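You operate a simulated robot arm through the tools that you are given. There is no shell and no other tool.

The job below is to be done with a simulated robot arm. You get a single attempt, and the scene is never put back.

Task
Tip the yellow powder through the grid and clear the lumps into the drawer.
Fine: tip the tub out, put it back on the table, run the slider over and back, shut the flap last. Spill nothing. Where these are worked on the way, their far stop is far enough and under half their travel is too little: table flap.

It is judged by the outcome, as a careful person would: the job done as asked, and still so three seconds after it is handed in. It fails if anything else is knocked over, pushed out of place, dropped, spilled or broken.

Robot
A 7-joint arm with a two-finger parallel gripper, fixed in place. Base frame: the origin is on the floor under the middle of its stand, x ahead of it, y to its left, z up. Units: mm, degrees, N and s.
It reaches about 1091 mm from its shoulder. Its first joint turns from -143.0 to 143.0 degrees. Payload 3 kg.
Tool frame: the origin (TCP) lies between the finger pads and is the grasp point; the fingertips stand 30 mm ahead of it; z points along the fingers, y is the line along which they close. Largest opening 94 mm; finger width 28, thickness 10; the body of the gripper, 50 by 96 mm, starts 55 mm behind the TCP.
Orientation is that of the tool frame in the base frame, as a unit quaternion [w, x, y, z]. With the fingers straight down and closing along the base's y, the tool's x points along the base's -x, its y along +y and its z along -z.

Tools
- The arm moves only by the tool jog_arm. Its arguments are lists of equal length, an entry for each row: "rot": the turn, a rotation vector about the tool's x, y, z in degrees, a list of three; "delta_pos": the shift along the tool's x, y, z in m, a list of three; "jaw": the gripper command, from -1 (shut) to 1 (fully open), values between in proportion. In form: {"rot": [[wx, wy, wz], ...], "delta_pos": [[tx, ty, tz], ...], "jaw": [jaw, ...]}. A call has 1 to 20 rows; each row is the pose to reach, as a shift and turn from the pose commanded when the call began, along the tool's axes at that moment. Rows are played at 5 a second. More than 50 mm and 8.6 degrees between two rows, or a gripper value outside its range, and nothing of the call is played. Where a pose cannot be reached the arm comes as near as it can. A force on the tool above 50 N (or 10 N above the force at the start of the call, whichever is more), or a blocked arm, ends the call early, and 0.2 s more pass. Each finger travels about 45 mm/s and halts on what it meets, pressing with about 43 N; the grip force reading is that of the motor and also rises with nothing between the fingers. The clock runs only during rows and for 0.2 s after the last one: add rows that repeat a pose to give the fingers time. It gives the time, the measured TCP pose, the force on the tool (base axes), the opening and the grip force at its end, in the units of the frame above (readings bear some noise), with the torque about the TCP (base axes, N m) and any sound that the robot's microphone picked up.
- Cameras (640 x 400 px; columns grow to the right, rows downward): "scene" is fixed at [398.5, 499.3, 1569.7]; the picture's right is [0.50, -0.87, 0.00], its down [-0.82, -0.47, -0.33] and it looks along [0.28, 0.16, -0.94] (base axes); focal length 214 px, centre (320, 200). "wrist" rides on the gripper at [76, 14, -102] in the tool frame; the picture's right is [-0.18, 0.98, 0.00], its down [-0.75, -0.14, -0.64] and it looks along [-0.63, -0.12, 0.77] (tool axes); focal length 243 px, centre (320, 200). There is no depth. A picture from a camera that has moved, and an enlarged one, comes with that camera's place and axes in the base frame and with its lens.
- get_image(camera): a new picture of that camera. The clock stands still meanwhile.
- slide_trunk(by): moves the trunk up (or, below 0, down) by that many mm; the arm rides with it, the base frame stays. It gives what a move gives, with no picture.
- inspect(camera, box): a new picture of the part [left, top, right, bottom] of that camera's present view, enlarged. The clock stands still meanwhile.
- job_done(): hands the job in; it is judged then, once.

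Nothing tells you positions but the pictures and the camera data. Unless the task says otherwise, let go and move clear before handing in.

The tools are called after "Request:" as name(argument=value, ...) on one line, values as JSON. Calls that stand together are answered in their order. jog_arm: Moves the arm, as the interface text tells. Its arguments: {"type":"object","properties":{"rot":{"type":"array","items":{"type":"array","items":{"type":"number"}}},"delta_pos":{"type":"array","items":{"type":"array","items":{"type":"number"}}},"jaw":{"type":"array","items":{"type":"number"}}},"required":["rot","delta_pos","jaw"]} The other tools are called the same way: slide_trunk (by) moves the trunk up or down; get_image (camera) takes a picture; inspect (camera, box) takes an enlarged picture of a part of a camera's view; job_done () hands the job in.

At the start:

```text
t: 0.0
position: [539.2, 180.1, 1479.4]
orientation: [-0.001, 0.001, 1.0, -0.001]
wrist_force: [-0.3, 1.0, -0.2]
wrist_torque: [0.02, 0.01, 0.0]
gripper_width: 94.1
grip_force: 0.1
trunk travel left (down, up): [-275.0, 115.0]
```

scene: 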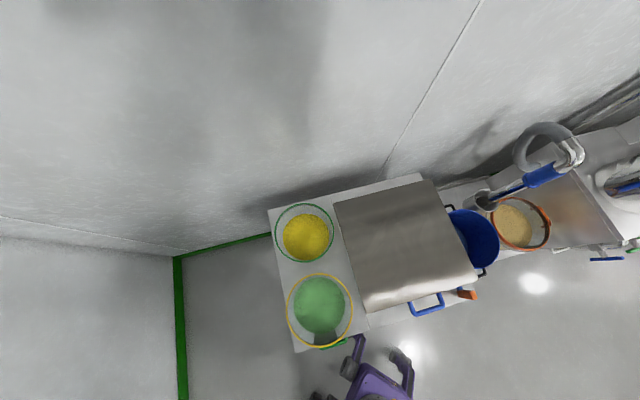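
wrist: 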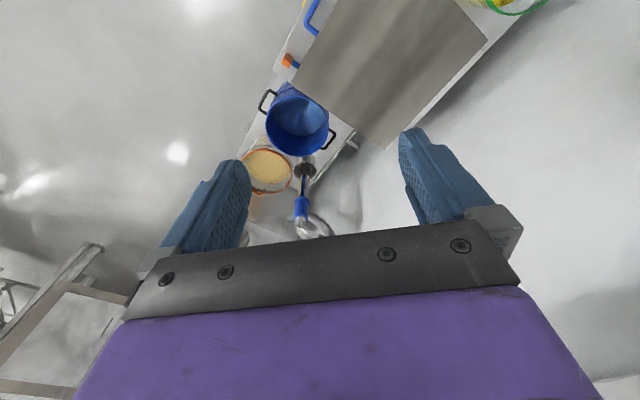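

I see a table with two tubs (yellow and green powder), a steel-topped unit with a blue handle (perhaps a drawer) and an orange knob, and a blue pot and an orange-rimmed tub beside it. I'll take enlarged pictures before moving anything.

Request:
inspect(camera="scene", box=[240, 160, 400, 360])

Request:
inspect(camera="scene", box=[380, 170, 540, 330])

Request:
inspect(camera="scene", box=[440, 100, 640, 300])

Request:
inspect(camera="wrist", box=[220, 0, 560, 250])

```text
2.00 times, centred on (320, 260) of scene
camera zoom: at [398.5, 499.3, 1569.7], right [0.5, -0.87, 0.0], down [-0.82, -0.47, -0.33], along [0.28, 0.16, -0.94], focal length 429 px, centre (320, 80)
```

zoom: 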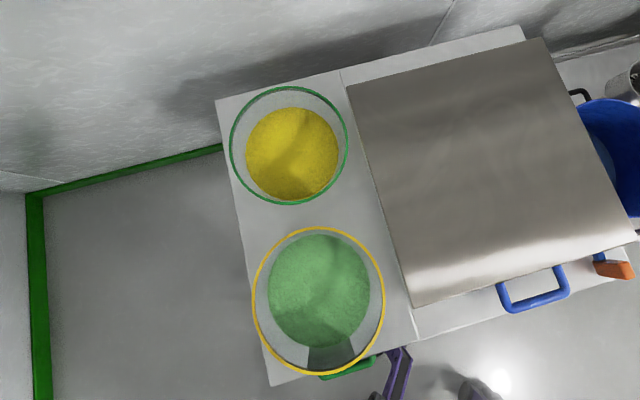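

```text
2.50 times, centred on (460, 250) of scene
camera zoom: at [398.5, 499.3, 1569.7], right [0.5, -0.87, 0.0], down [-0.82, -0.47, -0.33], along [0.28, 0.16, -0.94], focal length 536 px, centre (-30, 75)
```

zoom: 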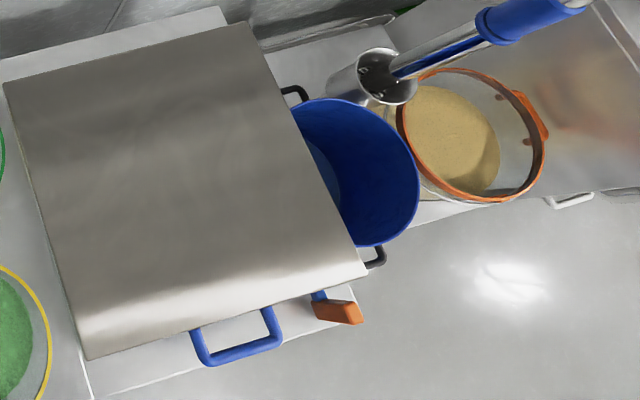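

```text
2.00 times, centred on (540, 200) of scene
camera zoom: at [398.5, 499.3, 1569.7], right [0.5, -0.87, 0.0], down [-0.82, -0.47, -0.33], along [0.28, 0.16, -0.94], focal length 429 px, centre (-120, 200)
```

zoom: 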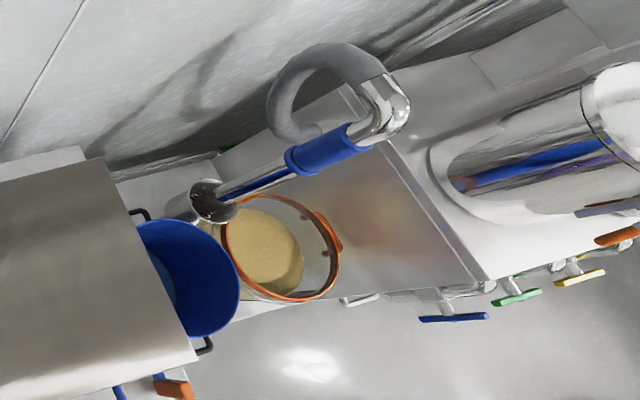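

```text
1.60 times, centred on (390, 125) of wrist
camera zoom: at [462.5, 193.9, 1581.9], right [0.18, 0.98, 0.0], down [0.75, -0.14, 0.64], along [0.63, -0.12, -0.77], focal length 388 px, centre (208, 320)
```

zoom: 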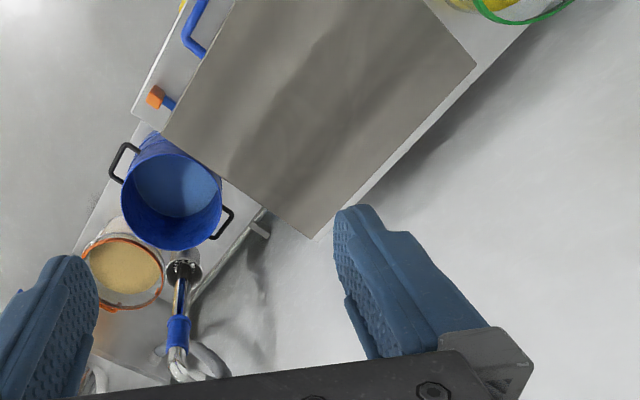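

The steel plate sits at about z≈905 mm and is turned about 45° to my base, facing me, with the two tubs to its left. I'll turn the wrist camera to face the table and move back and down a little, staying well above everything.

Request:
jog_arm(rot=[[0, 0, -5.6], [0, 0, -11.2], [0, 0, -16.9], [0, 0, -22.5], [0, 0, -28.1], [0, 0, -33.8], [0, 0, -39.4], [0, 0, -45]], delta_pos=[[0.014, -0.005, 0.016], [0.029, -0.01, 0.032], [0.043, -0.015, 0.048], [0.058, -0.02, 0.065], [0.072, -0.024, 0.081], [0.086, -0.029, 0.097], [0.101, -0.034, 0.113], [0.115, -0.039, 0.129]], jaw=[1, 1, 1, 1, 1, 1, 1, 1])

Request:
get_image(camera="wrist")

Request:
get_image(camera="scene")

```text
t: 1.8
position: [420.5, 138.6, 1350.8]
orientation: [0.001, -0.384, 0.924, 0.0]
wrist_force: [-0.6, -1.1, 0.3]
wrist_torque: [0.01, 0.02, 0.01]
gripper_width: 94.0
grip_force: 0.0
trunk travel left (down, up): [-275.0, 115.0]
```

```text
taken
camera wrist: at [356.1, 95.4, 1453.5], right [-0.57, 0.82, 0.0], down [0.63, 0.43, 0.64], along [0.53, 0.36, -0.77], focal length 243 px, centre (320, 200)
```

wrist: 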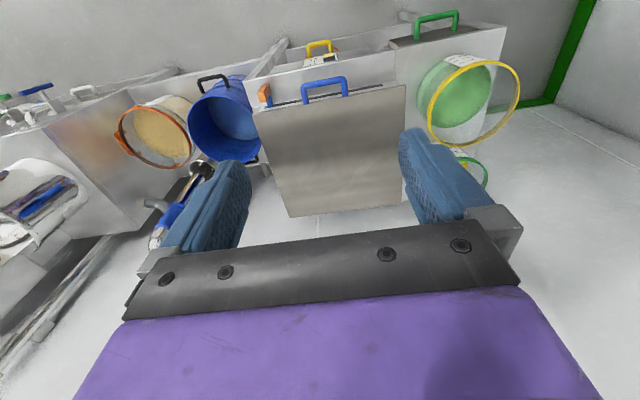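

```text
taken
```

scene: 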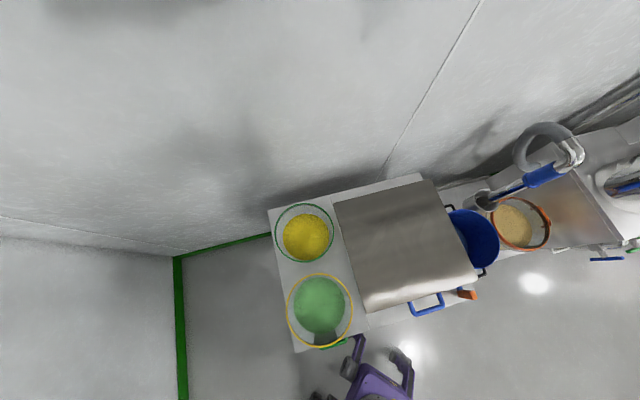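

The front now shows a blue handle at the plate, an orange knob, and yellow and green handles lower on the front face. I'll enlarge these.

Request:
inspect(camera="wrist", box=[240, 0, 420, 220])

Request:
inspect(camera="wrist", box=[230, 20, 360, 130])

Request:
inspect(camera="wrist", box=[380, 0, 540, 200])

```text
1.82 times, centred on (330, 110) of wrist
camera zoom: at [356.1, 95.4, 1453.5], right [-0.57, 0.82, 0.0], down [0.63, 0.43, 0.64], along [0.53, 0.36, -0.77], focal length 441 px, centre (302, 364)
```

zoom: 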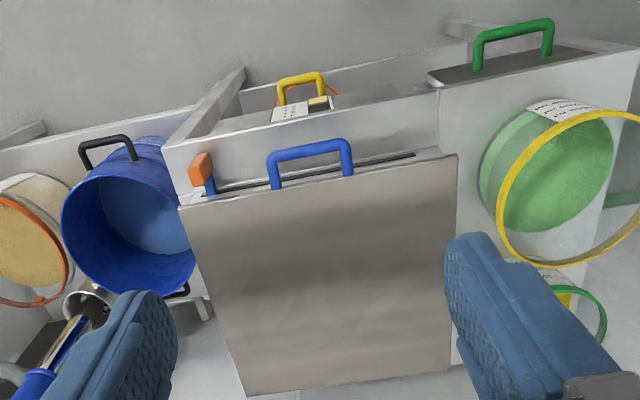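

```text
3.64 times, centred on (295, 75) of wrist
camera zoom: at [356.1, 95.4, 1453.5], right [-0.57, 0.82, 0.0], down [0.63, 0.43, 0.64], along [0.53, 0.36, -0.77], focal length 882 px, centre (411, 654)
```

zoom: 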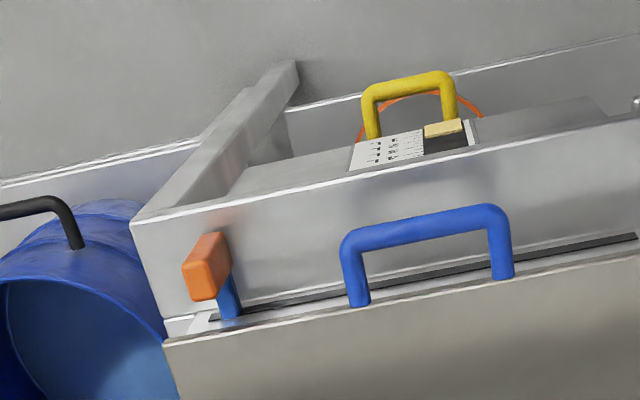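

```text
2.00 times, centred on (460, 100) of wrist
camera zoom: at [356.1, 95.4, 1453.5], right [-0.57, 0.82, 0.0], down [0.63, 0.43, 0.64], along [0.53, 0.36, -0.77], focal length 485 px, centre (40, 400)
```

zoom: 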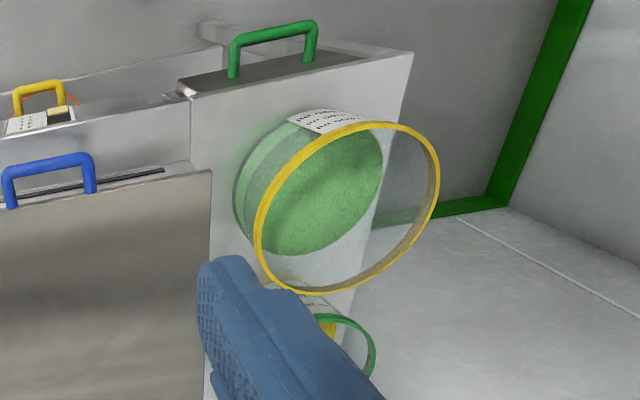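

The table front has a steel flap with a blue handle, a slider knob (orange) in a slot along its front edge, something with a yellow handle lower down, and a green handle at the left. I'll go lower and tilt up for a more frontal view.

Request:
jog_arm(rot=[[0, -3.75, 0], [0, -7.5, 0], [0, -11.25, 0], [0, -15, 0], [0, -18.75, 0], [0, -22.5, 0], [0, -26.25, 0], [0, -30, 0]], delta_pos=[[0.008, 0, 0.03], [0.016, 0, 0.06], [0.024, 0, 0.09], [0.032, 0, 0.12], [0.04, 0, 0.15], [0.048, 0, 0.18], [0.056, 0, 0.21], [0.064, 0, 0.24]], jaw=[1, 1, 1, 1, 1, 1, 1, 1])

Request:
get_image(camera="wrist")

Request:
inspect(camera="wrist", box=[160, 0, 480, 200])

```text
t: 3.6
position: [458.0, 81.0, 1141.6]
orientation: [0.229, -0.371, 0.895, 0.096]
wrist_force: [0.4, 0.6, 0.4]
wrist_torque: [0.01, 0.07, 0.0]
gripper_width: 94.4
grip_force: 0.1
out of reach, approached as far as the arm can: row 6, 7, 8
trunk travel left (down, up): [-275.0, 115.0]
```

```text
taken
camera wrist: at [365.7, 8.7, 1194.4], right [-0.58, 0.81, 0.09], down [0.35, 0.15, 0.92], along [0.74, 0.57, -0.37], focal length 243 px, centre (320, 200)
```

wrist: 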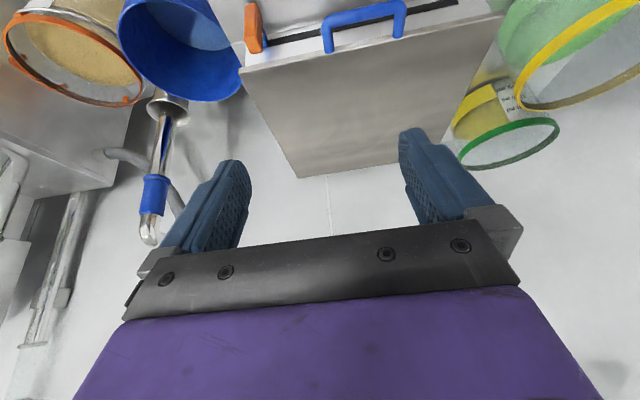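

```text
2.00 times, centred on (320, 100) of wrist
camera zoom: at [365.7, 8.7, 1194.4], right [-0.58, 0.81, 0.09], down [0.35, 0.15, 0.92], along [0.74, 0.57, -0.37], focal length 485 px, centre (320, 400)
```

zoom: 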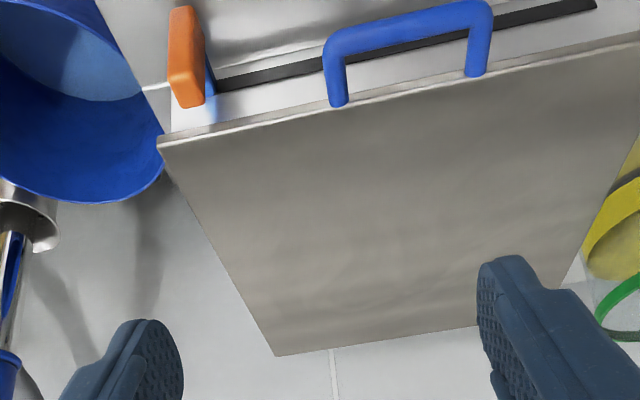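

The low inboard pose was at the edge of reach. I'll lower the trunk so the arm works at a better height; TCP stays about 100 mm in front of the table edge.

Request:
slide_trunk(by=-180)

Request:
get_image(camera="wrist")

Request:
inspect(camera="wrist", box=[200, 0, 440, 160])

Request:
get_image(camera="scene")

```text
t: 5.6
position: [454.3, 85.3, 962.3]
orientation: [0.23, -0.371, 0.895, 0.095]
wrist_force: [0.0, -0.8, 0.2]
wrist_torque: [-0.01, 0.02, -0.02]
gripper_width: 93.9
grip_force: 0.0
trunk travel left (down, up): [-95.0, 295.0]
```

```text
taken
camera wrist: at [361.3, 11.1, 1016.3], right [-0.58, 0.81, 0.09], down [0.35, 0.15, 0.93], along [0.74, 0.57, -0.37], focal length 243 px, centre (320, 200)
```

wrist: 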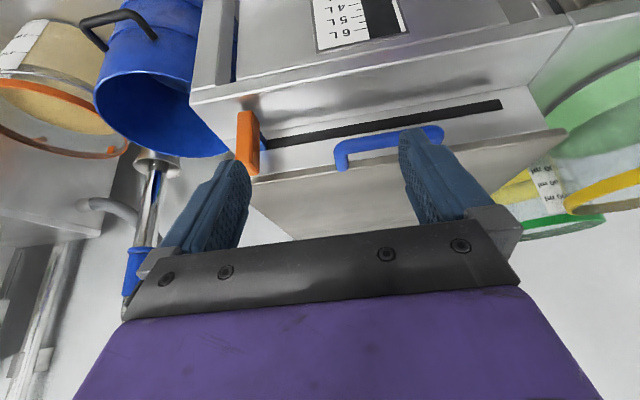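

```text
2.50 times, centred on (320, 80) of wrist
camera zoom: at [361.3, 11.1, 1016.3], right [-0.58, 0.81, 0.09], down [0.35, 0.15, 0.93], along [0.74, 0.57, -0.37], focal length 606 px, centre (320, 500)
```

zoom: 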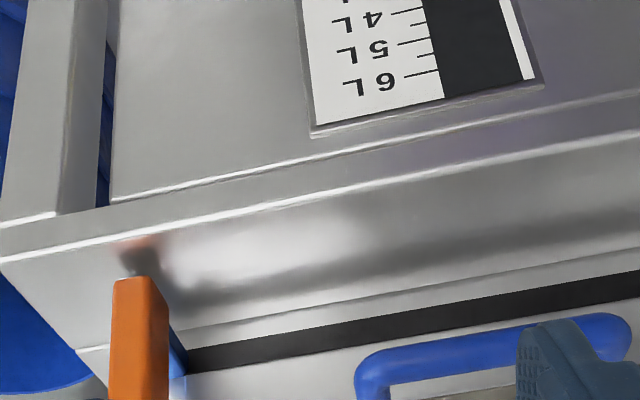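

```text
taken
```

scene: 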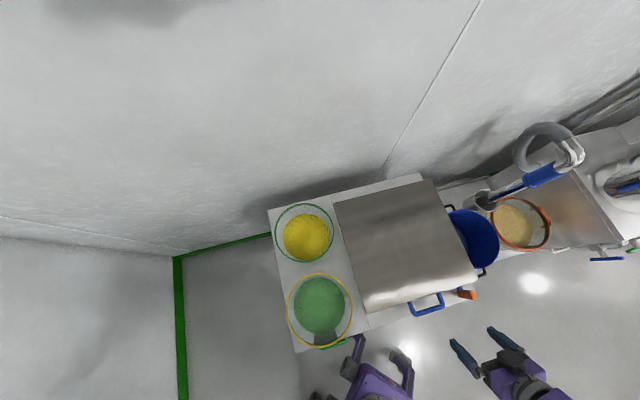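

The upside-down view shows a slot under the flap's edge with the orange slider knob, and below it a catch bin with a litre gauge. I'll make a small upward move first to see which pose counts as "commanded" after the clipped motion.

Request:
jog_arm(rot=[[0, 0, 0], [0, 0, 0], [0, 0, 0]], delta_pos=[[-0.0097, 0, -0.0175], [-0.0193, 0, -0.035], [-0.029, 0, -0.0526]], jaw=[1, 1, 1])

```text
t: 6.4
position: [454.5, 83.7, 1023.7]
orientation: [0.23, -0.37, 0.895, 0.096]
wrist_force: [-1.0, -0.3, 0.1]
wrist_torque: [-0.01, -0.03, -0.01]
gripper_width: 93.5
grip_force: 0.1
trunk travel left (down, up): [-95.0, 295.0]
```

Commanded pose equals the reached pose, good. Now I go back and left with the tool vertical so the camera looks down the table's front.

Request:
jog_arm(rot=[[0, 4.8, 0], [0, 9.6, 0], [0, 14.4, 0], [0, 19.1, 0], [0, 23.9, 0], [0, 28.7, 0]], delta_pos=[[0.0015, 0.0187, -0.0115], [0.003, 0.0373, -0.023], [0.0045, 0.056, -0.0345], [0.006, 0.0747, -0.046], [0.0075, 0.0933, -0.0574], [0.009, 0.112, -0.0689]], jaw=[1, 1, 1, 1, 1, 1])

Request:
get_image(camera="wrist")

Request:
inspect(camera="wrist", box=[160, 0, 480, 200])

```text
t: 7.8
position: [346.5, 135.1, 1078.9]
orientation: [0.0, -0.382, 0.924, 0.0]
wrist_force: [0.1, 0.2, -0.5]
wrist_torque: [-0.01, 0.03, 0.0]
gripper_width: 94.2
grip_force: 0.1
trunk travel left (down, up): [-95.0, 295.0]
```

```text
taken
camera wrist: at [281.7, 91.0, 1181.5], right [-0.56, 0.83, 0.0], down [0.63, 0.43, 0.64], along [0.53, 0.36, -0.77], focal length 243 px, centre (320, 200)
```

wrist: 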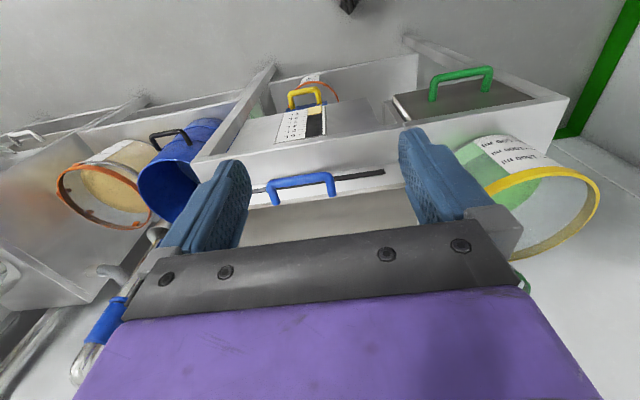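

```text
2.00 times, centred on (320, 100) of wrist
camera zoom: at [281.7, 91.0, 1181.5], right [-0.56, 0.83, 0.0], down [0.63, 0.43, 0.64], along [0.53, 0.36, -0.77], focal length 485 px, centre (320, 400)
```

zoom: 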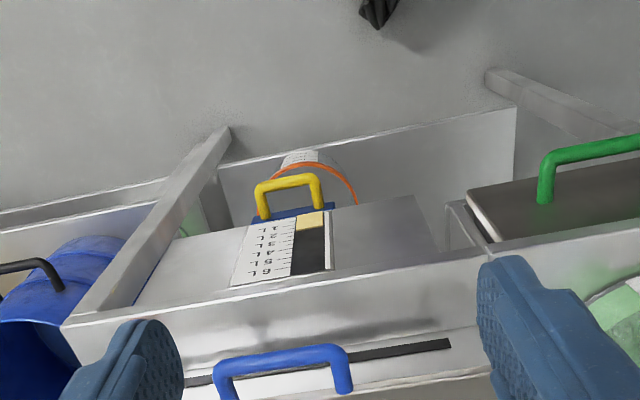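

The gauge bin below is a catch hopper with a yellow discharge handle, and at the left is a drawer with a green handle. I'll shift left to look at the drawer and the tubs.

Request:
jog_arm(rot=[[0, 0, 0], [0, 0, 0], [0, 0, 0], [0, 0, 0], [0, 0, 0]], delta_pos=[[-0.004, 0.03, 0], [-0.008, 0.06, 0], [-0.012, 0.09, 0], [-0.016, 0.12, 0], [-0.02, 0.15, 0]], jaw=[1, 1, 1, 1, 1])

Request:
get_image(camera="wrist")

Request:
inspect(camera="wrist", box=[240, 0, 560, 200])

```text
t: 9.0
position: [252.3, 256.2, 1079.0]
orientation: [0.0, -0.383, 0.924, -0.001]
wrist_force: [-0.2, 0.9, 0.3]
wrist_torque: [-0.01, -0.01, -0.01]
gripper_width: 94.0
grip_force: 0.1
trunk travel left (down, up): [-95.0, 295.0]
```

```text
taken
camera wrist: at [187.1, 212.2, 1181.3], right [-0.57, 0.83, 0.0], down [0.63, 0.43, 0.64], along [0.53, 0.36, -0.77], focal length 243 px, centre (320, 200)
```

wrist: 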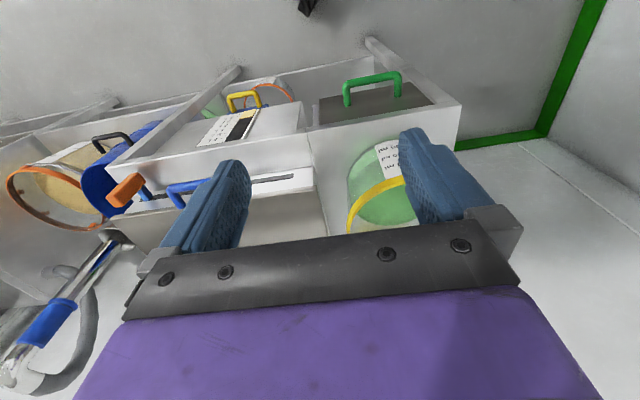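

```text
2.00 times, centred on (400, 100) of wrist
camera zoom: at [187.1, 212.2, 1181.3], right [-0.57, 0.83, 0.0], down [0.63, 0.43, 0.64], along [0.53, 0.36, -0.77], focal length 485 px, centre (160, 400)
```

zoom: 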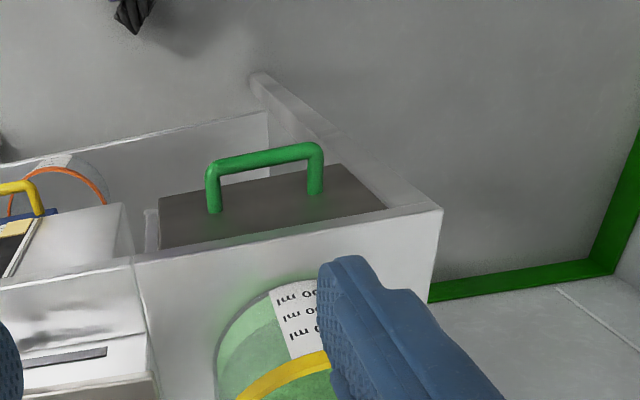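

The drawer under the left end is closed with a green handle; the slider slot runs roughly 270 mm along the front. Next I'll rise and look at the two tubs from closer, staying well above them.

Request:
jog_arm(rot=[[0, 0, 0], [0, 0, 0], [0, 0, 0], [0, 0, 0], [0, 0, 0], [0, 0, 0], [0, 0, 0], [0, 0, 0], [0, 0, 0], [0, 0, 0]], delta_pos=[[0, 0, -0.04], [0, 0, -0.08], [0, 0, -0.12], [-0.03, 0.01, -0.15], [-0.06, 0.02, -0.151], [-0.09, 0.03, -0.151], [-0.12, 0.04, -0.151], [-0.15, 0.05, -0.151], [-0.18, 0.055, -0.151], [-0.2, 0.057, -0.151]], jaw=[1, 1, 1, 1, 1, 1, 1, 1, 1, 1])

Request:
get_image(camera="wrist")

Request:
inspect(camera="wrist", box=[220, 0, 540, 200])

```text
t: 11.2
position: [356.1, 438.1, 1230.0]
orientation: [0.001, -0.383, 0.924, 0.0]
wrist_force: [0.0, -0.5, 0.0]
wrist_torque: [0.03, 0.03, 0.02]
gripper_width: 93.9
grip_force: 0.0
trunk travel left (down, up): [-95.0, 295.0]
```

```text
taken
camera wrist: at [292.1, 394.3, 1331.9], right [-0.56, 0.83, 0.0], down [0.63, 0.43, 0.64], along [0.53, 0.36, -0.77], focal length 243 px, centre (320, 200)
```

wrist: 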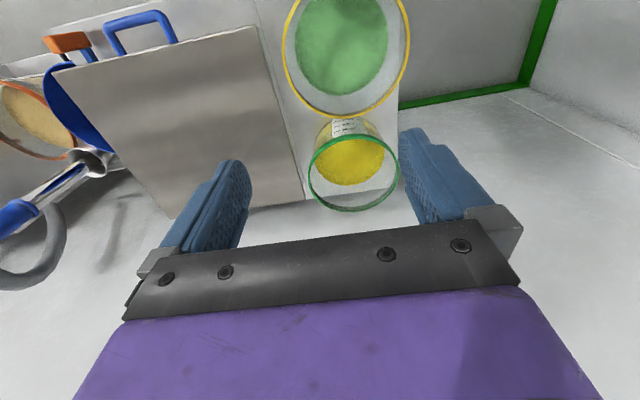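

```text
2.00 times, centred on (380, 100) of wrist
camera zoom: at [292.1, 394.3, 1331.9], right [-0.56, 0.83, 0.0], down [0.63, 0.43, 0.64], along [0.53, 0.36, -0.77], focal length 485 px, centre (200, 400)
```

zoom: 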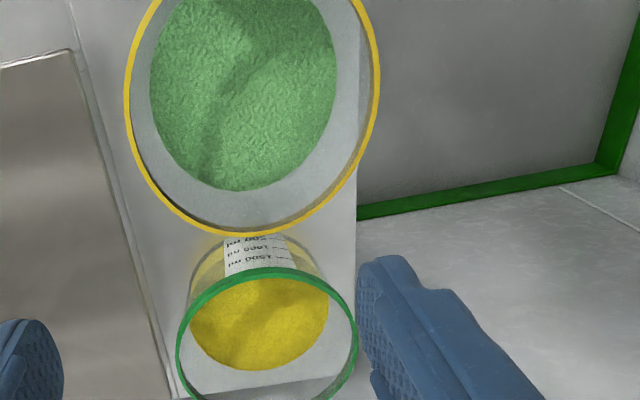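

The yellow-powder tub (green rim) stands at about u=-87, v=751 in the table's turned axes, rim about z≈955, base about z≈820. I'll go over the flap and look left at it from the side to learn its profile.

Request:
jog_arm(rot=[[0, 0, -7.5], [0, 0, -15], [0, 0, -22.5], [0, 0, -30], [0, 0, -37.5], [0, 0, -45], [0, 0, -52.5], [0, 0, -60], [0, 0, -67.5], [0, 0, -75], [0, 0, -82.5], [0, 0, -90]], delta_pos=[[-0.0115, -0.0215, 0.0067], [-0.023, -0.043, 0.0133], [-0.0345, -0.0645, 0.02], [-0.046, -0.086, 0.0267], [-0.0575, -0.1075, 0.0333], [-0.069, -0.129, 0.04], [-0.0805, -0.1505, 0.0467], [-0.092, -0.172, 0.0533], [-0.1035, -0.1935, 0.06], [-0.115, -0.215, 0.0667], [-0.1265, -0.2365, 0.0733], [-0.138, -0.258, 0.08]], jaw=[1, 1, 1, 1, 1, 1, 1, 1, 1, 1, 1, 1])

Request:
get_image(camera="wrist")

Request:
get_image(camera="scene")

```text
t: 13.8
position: [612.6, 334.2, 1127.1]
orientation: [-0.002, 0.924, -0.382, 0.002]
wrist_force: [0.7, 0.5, 0.6]
wrist_torque: [0.0, -0.04, 0.01]
gripper_width: 93.8
grip_force: 0.1
out of reach, approached as far as the arm can: row 11, 12
trunk travel left (down, up): [-95.0, 295.0]
```

```text
taken
camera wrist: at [654.9, 268.5, 1229.8], right [-0.82, -0.57, 0.0], down [-0.44, 0.63, 0.64], along [-0.36, 0.53, -0.77], focal length 243 px, centre (320, 200)
```

wrist: 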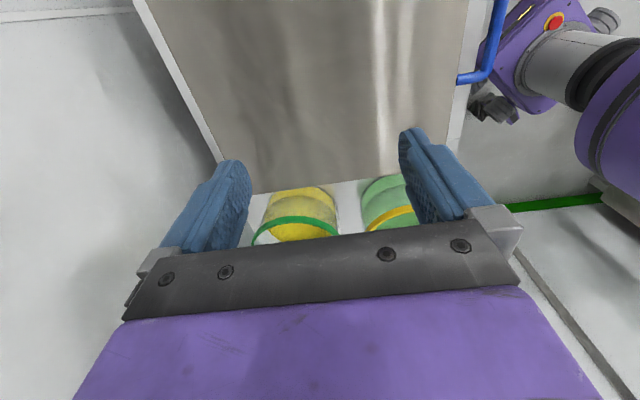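

```text
taken
```

scene: 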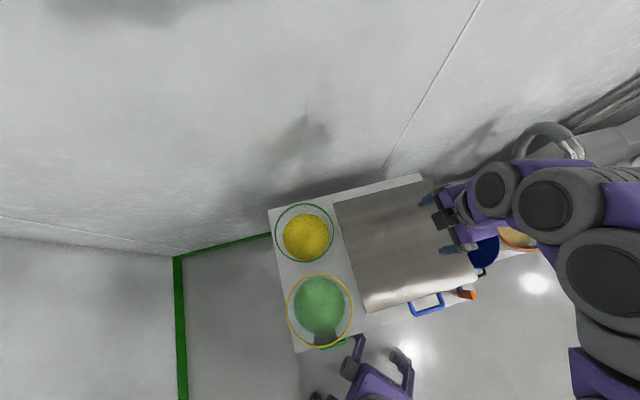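

The tub is partly hidden behind the gripper; I'll tilt the tool so that the camera looks more level toward it.

Request:
jog_arm(rot=[[0, -5, 0], [0, -10, 0], [0, -15, 0], [0, -20, 0], [0, -25, 0], [0, -30, 0]], delta_pos=[[0, 0, -0.005], [0, 0, -0.01], [0, 0, -0.015], [0, 0, -0.02], [0, 0, -0.025], [0, 0, -0.03]], jaw=[1, 1, 1, 1, 1, 1])

Request:
get_image(camera="wrist")

Request:
inspect(camera="wrist", box=[220, 60, 440, 200])

```text
t: 15.2
position: [573.5, 333.2, 1145.7]
orientation: [-0.092, 0.897, -0.373, -0.22]
wrist_force: [-0.2, 0.4, -0.5]
wrist_torque: [-0.01, 0.01, -0.01]
gripper_width: 93.8
grip_force: 0.1
out of reach, approached as far as the arm can: row 3, 4, 5, 6
trunk travel left (down, up): [-95.0, 295.0]
```

```text
taken
camera wrist: at [642.8, 241.8, 1201.3], right [-0.81, -0.58, 0.08], down [-0.16, 0.36, 0.92], along [-0.56, 0.73, -0.39], focal length 243 px, centre (320, 200)
```

wrist: 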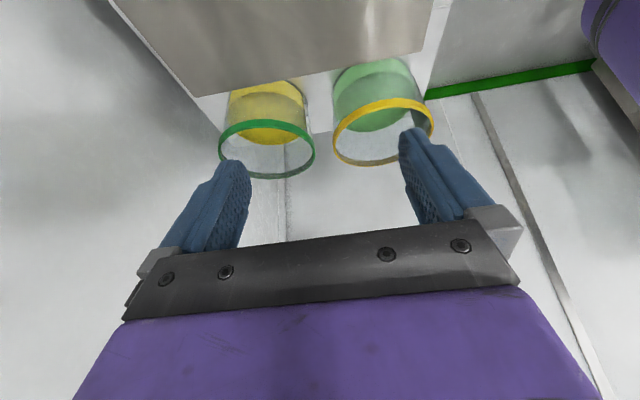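

```text
2.86 times, centred on (330, 130) of wrist
camera zoom: at [642.8, 241.8, 1201.3], right [-0.81, -0.58, 0.08], down [-0.16, 0.36, 0.92], along [-0.56, 0.73, -0.39], focal length 693 px, centre (291, 400)
```

zoom: 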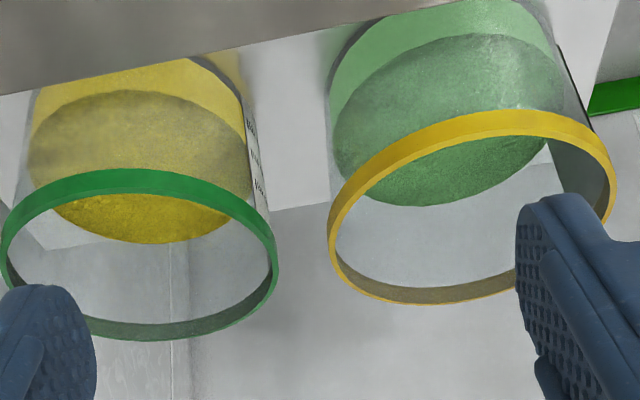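

The tub is a clear, essentially straight-walled vessel with a thin band at the rim; the fingers can pinch its wall. First I need the flap open, so I move back in front of the flap's handle.

Request:
jog_arm(rot=[[0, 6.9, 0], [0, 13.8, 0], [0, 20.7, 0], [0, 27.6, 0]], delta_pos=[[0, 0.015, -0.0167], [0, 0.03, -0.0335], [-0.001, 0.045, -0.05], [-0.001, 0.06, -0.067]], jaw=[1, 1, 1, 1])

Request:
jog_arm(rot=[[0, 0, 7.5], [0, 0, 15], [0, 0, 22.5], [0, 0, 30], [0, 0, 37.5], [0, 0, 45], [0, 0, 52.5], [0, 0, 60], [0, 0, 67.5], [0, 0, 75], [0, 0, 82.5], [0, 0, 90]], delta_pos=[[0, 0.015, 0.004], [0, 0.03, 0.008], [0, 0.045, 0.012], [0, 0.06, 0.016], [0, 0.075, 0.02], [0, 0.09, 0.024], [0, 0.105, 0.028], [0, 0.12, 0.032], [0, 0.135, 0.036], [0, 0.15, 0.04], [0, 0.165, 0.044], [0, 0.18, 0.048]], jaw=[1, 1, 1, 1, 1, 1, 1, 1, 1, 1, 1, 1])

```text
t: 16.2
position: [548.5, 269.7, 1204.9]
orientation: [-0.009, 0.923, -0.383, -0.018]
wrist_force: [1.1, 0.0, -0.4]
wrist_torque: [0.02, 0.01, 0.0]
gripper_width: 94.0
grip_force: 0.1
trunk travel left (down, up): [-95.0, 295.0]
```

```text
t: 18.8
position: [421.9, 144.0, 1157.3]
orientation: [-0.007, -0.382, 0.924, 0.02]
wrist_force: [-0.2, 0.9, -0.2]
wrist_torque: [-0.02, 0.03, -0.01]
gripper_width: 94.2
grip_force: 0.1
trunk travel left (down, up): [-95.0, 295.0]
```

Now I turn the tool to point forward at the flap's front, fingers closing vertically, staying above and in front of the handle to check that this pose is reachable.

Request:
jog_arm(rot=[[4.01, -3.78, -5.64], [8.03, -7.56, -11.29], [12.04, -11.34, -16.93], [16.06, -15.11, -22.57], [20.07, -18.89, -28.21], [24.09, -22.67, -33.86], [28.1, -26.45, -39.5], [32.11, -30.23, -45.14], [36.13, -34.01, -50.79], [40.14, -37.79, -56.43], [44.16, -41.56, -62.07], [48.17, -45.34, -67.71], [52.19, -49.12, -73.36], [56.2, -52.9, -79.0]], delta_pos=[[0.0011, -0.0005, 0.0105], [0.0021, -0.0009, 0.021], [0.0032, -0.0014, 0.0315], [0.0043, -0.0019, 0.042], [0.0054, -0.0023, 0.0525], [0.0064, -0.0028, 0.063], [0.0075, -0.0033, 0.0735], [0.0086, -0.0037, 0.084], [0.0096, -0.0042, 0.0945], [0.0107, -0.0046, 0.105], [0.0118, -0.0051, 0.1155], [0.0129, -0.0056, 0.126], [0.0139, -0.006, 0.1365], [0.015, -0.0065, 0.147]], jaw=[1, 1, 1, 1, 1, 1, 1, 1, 1, 1, 1, 1, 1, 1])

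Request:
get_image(camera="wrist")

Request:
get_image(camera="scene")

```text
t: 21.8
position: [526.3, 85.1, 1048.0]
orientation: [-0.528, 0.759, -0.313, 0.217]
wrist_force: [1.8, 1.6, 1.0]
wrist_torque: [-0.02, 0.11, 0.03]
gripper_width: 93.7
grip_force: 0.0
out of reach, approached as far as the arm can: row 7, 8, 9, 10, 11, 12, 13, 14
trunk travel left (down, up): [-95.0, 295.0]
```

```text
taken
camera wrist: at [507.8, -40.8, 1071.6], right [-0.37, -0.11, -0.92], down [-0.92, 0.14, 0.36], along [0.09, 0.98, -0.16], focal length 243 px, centre (320, 200)
```

wrist: 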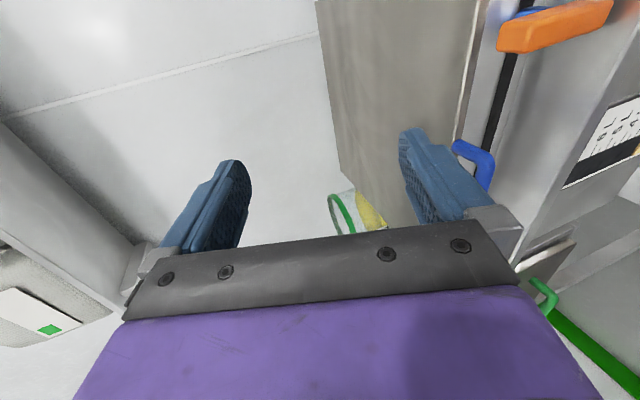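

```text
taken
```

scene: 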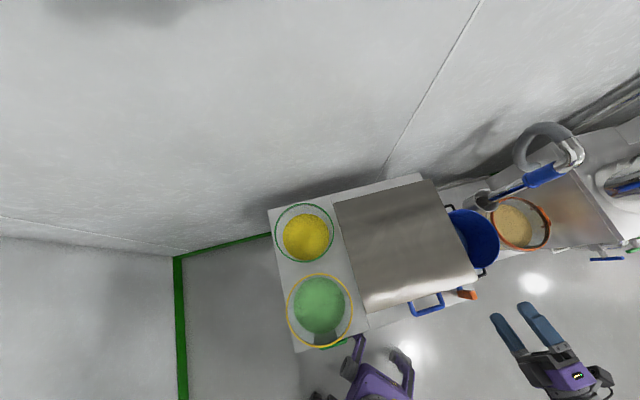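

The orientation is right but the pose was clipped (too close to the base). I'll try nearer the handle's own location but still above it, to see if that is within reach.

Request:
jog_arm(rot=[[0, 0, 0], [0, 0, 0], [0, 0, 0], [0, 0, 0]], delta_pos=[[-0.027, 0.016, 0.006], [-0.055, 0.032, 0.0115], [-0.082, 0.048, 0.017], [-0.109, 0.064, 0.023]], jaw=[1, 1, 1, 1])

Request:
get_image(camera="wrist")

```text
t: 22.8
position: [523.2, 92.2, 1046.0]
orientation: [-0.532, 0.756, -0.313, 0.219]
wrist_force: [-0.8, -0.3, 0.4]
wrist_torque: [0.0, 0.03, 0.02]
gripper_width: 93.9
grip_force: 0.0
out of reach, approached as far as the arm can: row 1, 2, 3, 4
trunk travel left (down, up): [-95.0, 295.0]
```

```text
taken
camera wrist: at [503.7, -33.3, 1067.5], right [-0.37, -0.11, -0.92], down [-0.93, 0.14, 0.35], along [0.09, 0.98, -0.15], focal length 243 px, centre (320, 200)
```

wrist: 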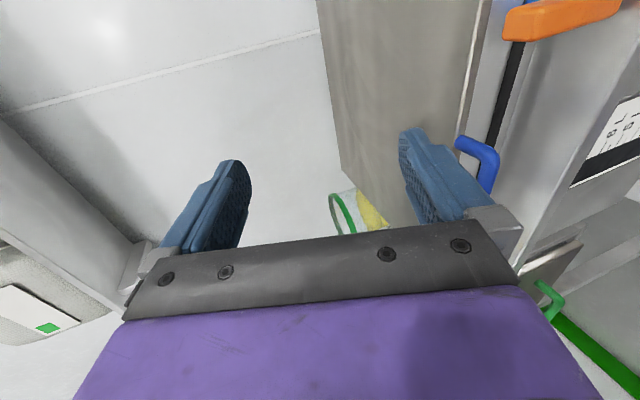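

That direction of roll seems to hit a joint limit. I'll roll the other way (through the camera-below pose), backing off a little upward.

Request:
jog_arm(rot=[[0, 0, 7.5], [0, 0, 15], [0, 0, 22.5], [0, 0, 30], [0, 0, 37.5], [0, 0, 45], [0, 0, 52.5], [0, 0, 60], [0, 0, 67.5], [0, 0, 75], [0, 0, 82.5], [0, 0, 90]], delta_pos=[[0, -0.004, 0], [0, -0.008, 0], [0, -0.012, 0], [0, -0.016, 0], [0, -0.02, 0], [0, -0.024, 0], [0, -0.028, 0], [0, -0.032, 0], [0, -0.036, 0], [0, -0.04, 0], [0, -0.044, 0], [0, -0.048, 0]], jaw=[1, 1, 1, 1, 1, 1, 1, 1, 1, 1, 1, 1])

Request:
jog_arm(rot=[[0, 0, 7.5], [0, 0, 15], [0, 0, 22.5], [0, 0, 30], [0, 0, 37.5], [0, 0, 45], [0, 0, 52.5], [0, 0, 60], [0, 0, 67.5], [0, 0, 75], [0, 0, 82.5], [0, 0, 90]], delta_pos=[[0, 0, 0], [0, 0, 0], [0, 0, 0], [0, 0, 0], [0, 0, 0], [0, 0, 0], [0, 0, 0], [0, 0, 0], [0, 0, 0], [0, 0, 0], [0, 0, 0], [0, 0, 0]], jaw=[1, 1, 1, 1, 1, 1, 1, 1, 1, 1, 1, 1])

Request:
get_image(camera="wrist")

```text
t: 25.4
position: [529.9, 106.7, 1092.3]
orientation: [0.531, -0.312, 0.756, 0.221]
wrist_force: [0.0, -0.6, 0.3]
wrist_torque: [0.0, -0.02, -0.02]
gripper_width: 93.7
grip_force: 0.1
trunk travel left (down, up): [-95.0, 295.0]
```

```text
t: 28.0
position: [530.6, 108.1, 1091.6]
orientation: [0.22, 0.314, 0.756, 0.531]
wrist_force: [0.2, -0.3, -0.5]
wrist_torque: [-0.01, 0.0, -0.02]
gripper_width: 94.1
grip_force: 0.1
trunk travel left (down, up): [-95.0, 295.0]
```

```text
taken
camera wrist: at [410.4, 95.8, 1139.9], right [0.37, 0.1, 0.92], down [0.07, -0.99, 0.08], along [0.93, 0.04, -0.37], focal length 243 px, centre (320, 200)
```

wrist: 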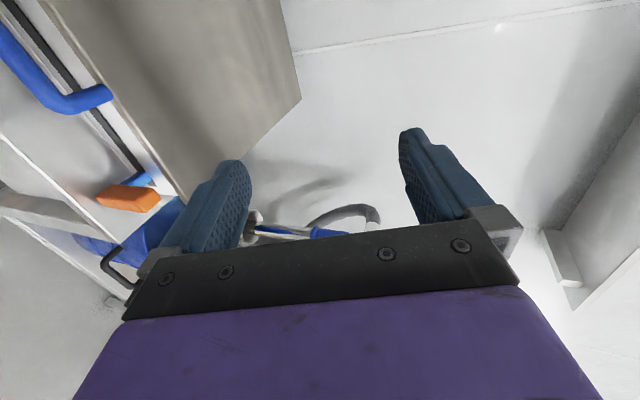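

The other roll direction works without limits. Now toward the handle, staying just above it.

Request:
jog_arm(rot=[[0, 0, 0], [0, 0, 0], [0, 0, 0], [0, 0, 0], [0, 0, 0]], delta_pos=[[0.019, -0.021, 0.0035], [0.038, -0.043, 0.007], [0.058, -0.064, 0.0105], [0.077, -0.085, 0.014], [0.096, -0.1065, 0.0175]], jaw=[1, 1, 1, 1, 1])

Request:
get_image(camera="wrist")

```text
t: 29.2
position: [530.8, 105.2, 1046.8]
orientation: [0.22, 0.313, 0.757, 0.53]
wrist_force: [-0.1, 0.3, -0.4]
wrist_torque: [0.0, -0.01, 0.01]
gripper_width: 94.0
grip_force: 0.2
out of reach, approached as far as the arm can: row 1, 2, 3, 4, 5
trunk travel left (down, up): [-95.0, 295.0]
```

```text
taken
camera wrist: at [411.2, 93.8, 1094.8], right [0.37, 0.11, 0.92], down [0.07, -0.99, 0.09], along [0.93, 0.04, -0.37], focal length 243 px, centre (320, 200)
```

wrist: 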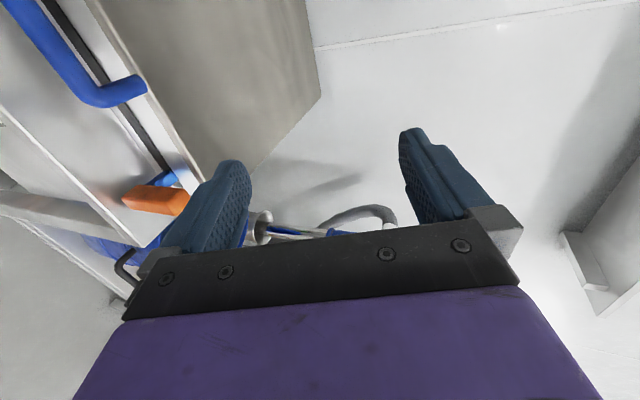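

The forward-pointing pose can't get that low, so I'll pitch the tool about 50° downward, which still lets the fingers straddle the handle bar.

Request:
jog_arm(rot=[[5, 0, 0], [10, 0, 0], [15, 0, 0], [20, 0, 0], [25, 0, 0], [30, 0, 0]], delta_pos=[[0, 0, 0], [0.018, 0.0, 0.0], [0.036, 0, 0], [0.06, -0.03, 0.005], [0.08, -0.06, 0.009], [0.098, -0.0886, 0.011]], jaw=[1, 1, 1, 1, 1, 1])

Request:
get_image(camera="wrist")

Request:
get_image(camera="scene")

```text
t: 30.6
position: [464.6, 186.1, 960.3]
orientation: [0.115, 0.351, 0.872, 0.321]
wrist_force: [-0.6, 0.6, -0.8]
wrist_torque: [-0.01, 0.04, 0.03]
gripper_width: 93.9
grip_force: 0.1
out of reach, approached as far as the arm can: row 4, 5, 6
trunk travel left (down, up): [-95.0, 295.0]
```

```text
taken
camera wrist: at [372.0, 196.7, 1050.3], right [0.66, 0.41, 0.63], down [0.2, -0.9, 0.38], along [0.72, -0.13, -0.68], focal length 243 px, centre (320, 200)
```

wrist: 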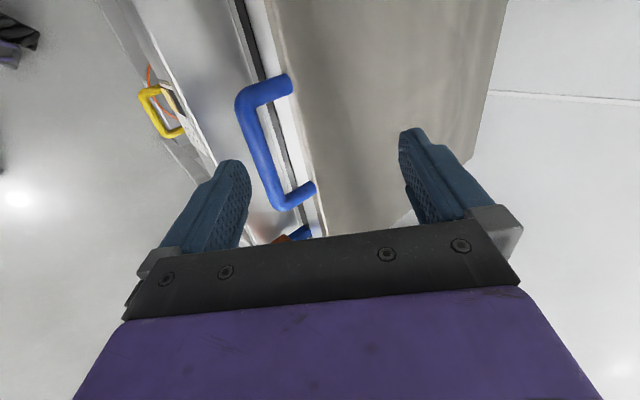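

```text
taken
```

scene: 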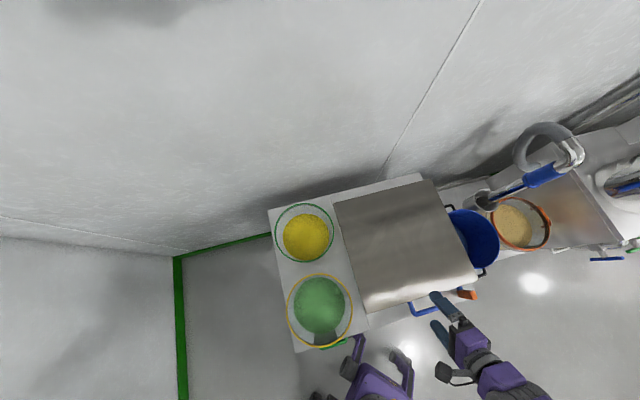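

I have a clear view: the blue bar sits at about v=460, z=885, spanning u=155–251. To get more reach near the table edge I'll rise 100 mm, then lower the trunk by 90 mm.

Request:
jog_arm(rot=[[0, 0, 0], [0, 0, 0], [0, 0, 0], [0, 0, 0]], delta_pos=[[0, 0.016, -0.0192], [0, 0.032, -0.0384], [0, 0.048, -0.0575], [0, 0.064, -0.0767]], jaw=[1, 1, 1, 1])

Request:
slide_trunk(by=-92)

Request:
get_image(camera="wrist")

```text
t: 31.6
position: [461.7, 184.6, 1064.1]
orientation: [0.132, 0.359, 0.868, 0.317]
wrist_force: [0.1, 0.6, 0.4]
wrist_torque: [-0.01, 0.01, 0.01]
gripper_width: 93.9
grip_force: 0.2
trunk travel left (down, up): [-95.0, 295.0]
```

```text
t: 32.9
position: [463.0, 184.6, 971.6]
orientation: [0.131, 0.36, 0.868, 0.317]
wrist_force: [-0.2, -0.1, 0.3]
wrist_torque: [-0.01, -0.01, -0.01]
gripper_width: 94.0
grip_force: 0.0
trunk travel left (down, up): [-3.0, 387.0]
```

```text
taken
camera wrist: at [368.9, 199.5, 1059.1], right [0.66, 0.4, 0.63], down [0.16, -0.9, 0.4], along [0.73, -0.16, -0.66], focal length 243 px, centre (320, 200)
```

wrist: 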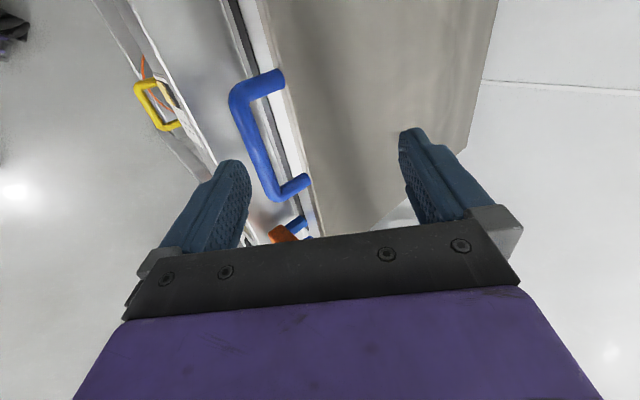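

Now I shift so that the bar is centred between the open fingers, before advancing.

Request:
jog_arm(rot=[[0, 0, 0], [0, 0, 0], [0, 0, 0]], delta_pos=[[-0.002, -0.018, 0], [-0.004, -0.036, 0], [-0.006, -0.054, 0]], jaw=[1, 1, 1])

Request:
get_image(camera="wrist")

Request:
inspect(camera="wrist", box=[200, 60, 440, 240])

```text
t: 33.7
position: [453.7, 173.5, 960.4]
orientation: [0.131, 0.36, 0.868, 0.317]
wrist_force: [-0.6, 0.5, 0.5]
wrist_torque: [0.03, 0.0, 0.02]
gripper_width: 94.0
grip_force: 0.1
out of reach, approached as far as the arm can: row 2, 3
trunk travel left (down, up): [-3.0, 387.0]
```

```text
taken
camera wrist: at [360.2, 187.7, 1048.1], right [0.66, 0.4, 0.63], down [0.16, -0.9, 0.4], along [0.73, -0.16, -0.66], focal length 243 px, centre (320, 200)
```

wrist: 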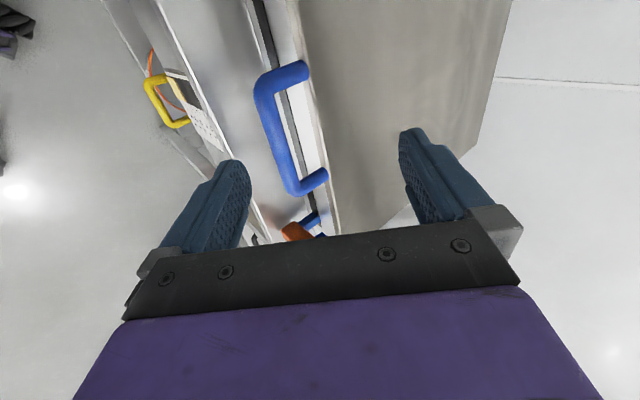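

```text
2.22 times, centred on (320, 150) of wrist
camera zoom: at [360.2, 187.7, 1048.1], right [0.66, 0.4, 0.63], down [0.16, -0.9, 0.4], along [0.73, -0.16, -0.66], focal length 539 px, centre (320, 311)
```

zoom: 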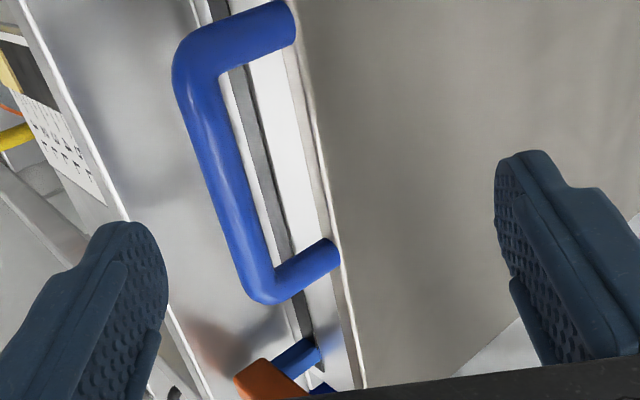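

The bar is a bit toward the lower finger and v is at its near limit; I'll pitch 10° steeper, partly close the jaw to about 32 mm so the upper finger will fit between the bar and flap edge, and line up again.

Request:
jog_arm(rot=[[2.5, 0, 0], [5, 0, 0], [7.5, 0, 0], [10, 0, 0], [10, 0, 0]], delta_pos=[[-0.001, -0.0066, 0.0035], [-0.0025, -0.013, 0.007], [-0.004, -0.02, 0.0105], [-0.005, -0.0263, 0.0142], [-0.005, -0.0263, 0.0142]], jaw=[0.6, 0.2, -0.1, -0.319, -0.319])

Request:
get_image(camera="wrist")

Request:
inspect(camera="wrist", box=[200, 60, 440, 240])

```text
t: 34.9
position: [450.3, 160.8, 933.1]
orientation: [0.099, 0.37, 0.892, 0.24]
wrist_force: [0.0, -0.3, -0.5]
wrist_torque: [0.0, 0.01, 0.0]
gripper_width: 32.2
grip_force: 0.1
trunk travel left (down, up): [-3.0, 387.0]
```

```text
taken
camera wrist: at [367.4, 187.1, 1028.0], right [0.73, 0.47, 0.49], down [0.22, -0.85, 0.49], along [0.65, -0.25, -0.72], focal length 243 px, centre (320, 200)
```

wrist: 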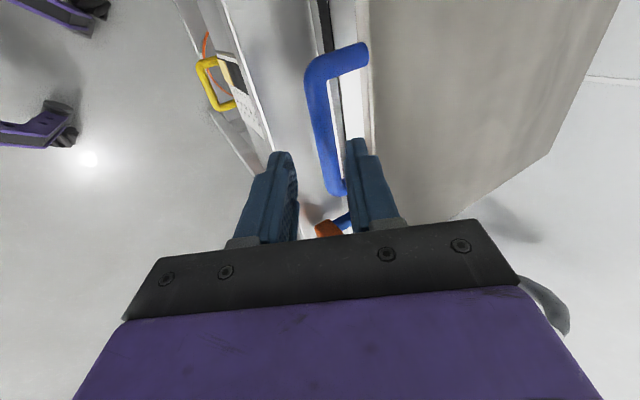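

```text
2.22 times, centred on (320, 150) of wrist
camera zoom: at [367.4, 187.1, 1028.0], right [0.73, 0.47, 0.49], down [0.22, -0.85, 0.49], along [0.65, -0.25, -0.72], focal length 539 px, centre (320, 311)
```

zoom: 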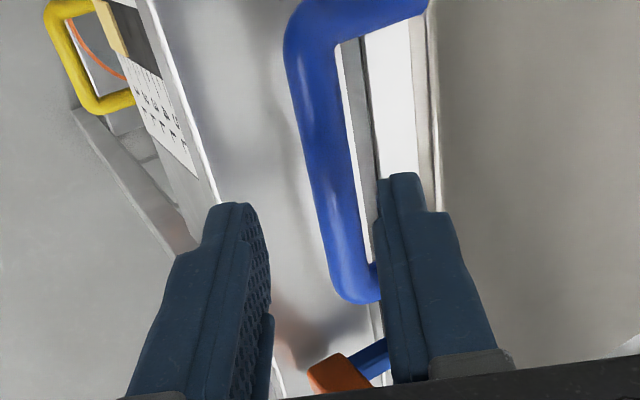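

The jaw is aligned with the bar in view. Before gripping, I'll dry-run the flap's opening arc in the free air above it to make sure the whole path is within reach.

Request:
jog_arm(rot=[[0, 0, 0], [0, 0, 0], [0, 0, 0], [0, 0, 0], [0, 0, 0], [0, 0, 0], [0, 0, 0], [0, 0, 0], [0, 0, 0], [0, 0, 0], [0, 0, 0], [0, 0, 0], [0, 0, 0], [0, 0, 0], [0, 0, 0], [0, 0, 0]], delta_pos=[[0, 0.0296, -0.0255], [0, 0.0644, -0.0458], [0, 0.0974, -0.0729], [0, 0.1348, -0.0976], [0, 0.1739, -0.1154], [0, 0.2149, -0.1264], [0, 0.2585, -0.1359], [0, 0.3029, -0.1448], [0, 0.3458, -0.1432], [0, 0.388, -0.1362], [0, 0.4291, -0.1274], [0, 0.4687, -0.1161], [0, 0.5095, -0.1006], [0, 0.5443, -0.077], [0, 0.5678, -0.0577], [0, 0.5861, -0.0414]], jaw=[-0.319, -0.319, -0.319, -0.319, -0.319, -0.319, -0.319, -0.319, -0.319, -0.319, -0.319, -0.319, -0.319, -0.319, -0.319, -0.319])

Request:
get_image(camera="scene")

Request:
get_image(camera="wrist")

```text
t: 38.3
position: [643.3, 433.9, 1195.9]
orientation: [0.102, 0.369, 0.893, 0.238]
wrist_force: [-1.6, 0.2, 1.1]
wrist_torque: [-0.09, -0.03, -0.07]
gripper_width: 32.3
grip_force: 0.1
out of reach, approached as far as the arm can: row 11, 12, 13, 14, 15, 16
trunk travel left (down, up): [-3.0, 387.0]
```

```text
taken
```

scene: 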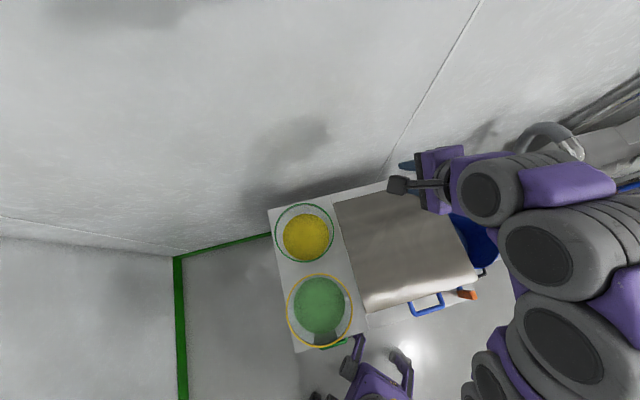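

```text
taken
camera wrist: at [560.8, 461.7, 1290.6], right [0.73, 0.47, 0.49], down [0.22, -0.84, 0.49], along [0.65, -0.25, -0.72], focal length 243 px, centre (320, 200)
```

wrist: 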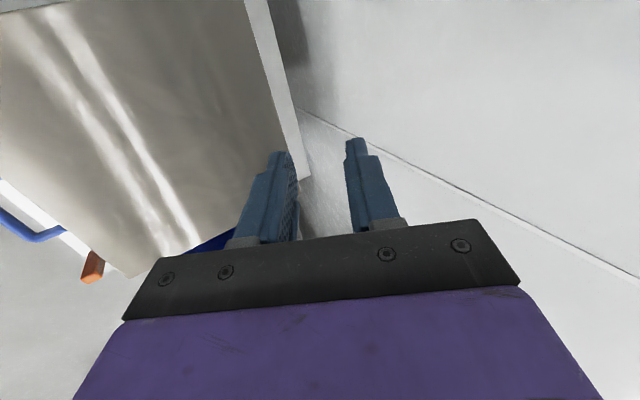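

Working from the reach limits, the shoulder is near z≈1000 with the trunk this low, and a steep tool runs out at the top of the arc. I'll raise the trunk about 150 mm and plan the opening with the pitch easing from 60° to about 30°.

Request:
slide_trunk(by=150)

```text
t: 40.0
position: [645.8, 431.1, 1344.9]
orientation: [0.1, 0.37, 0.892, 0.239]
wrist_force: [-0.1, -0.7, -0.1]
wrist_torque: [-0.01, -0.02, 0.0]
gripper_width: 32.0
grip_force: 0.1
trunk travel left (down, up): [-153.0, 237.0]
```

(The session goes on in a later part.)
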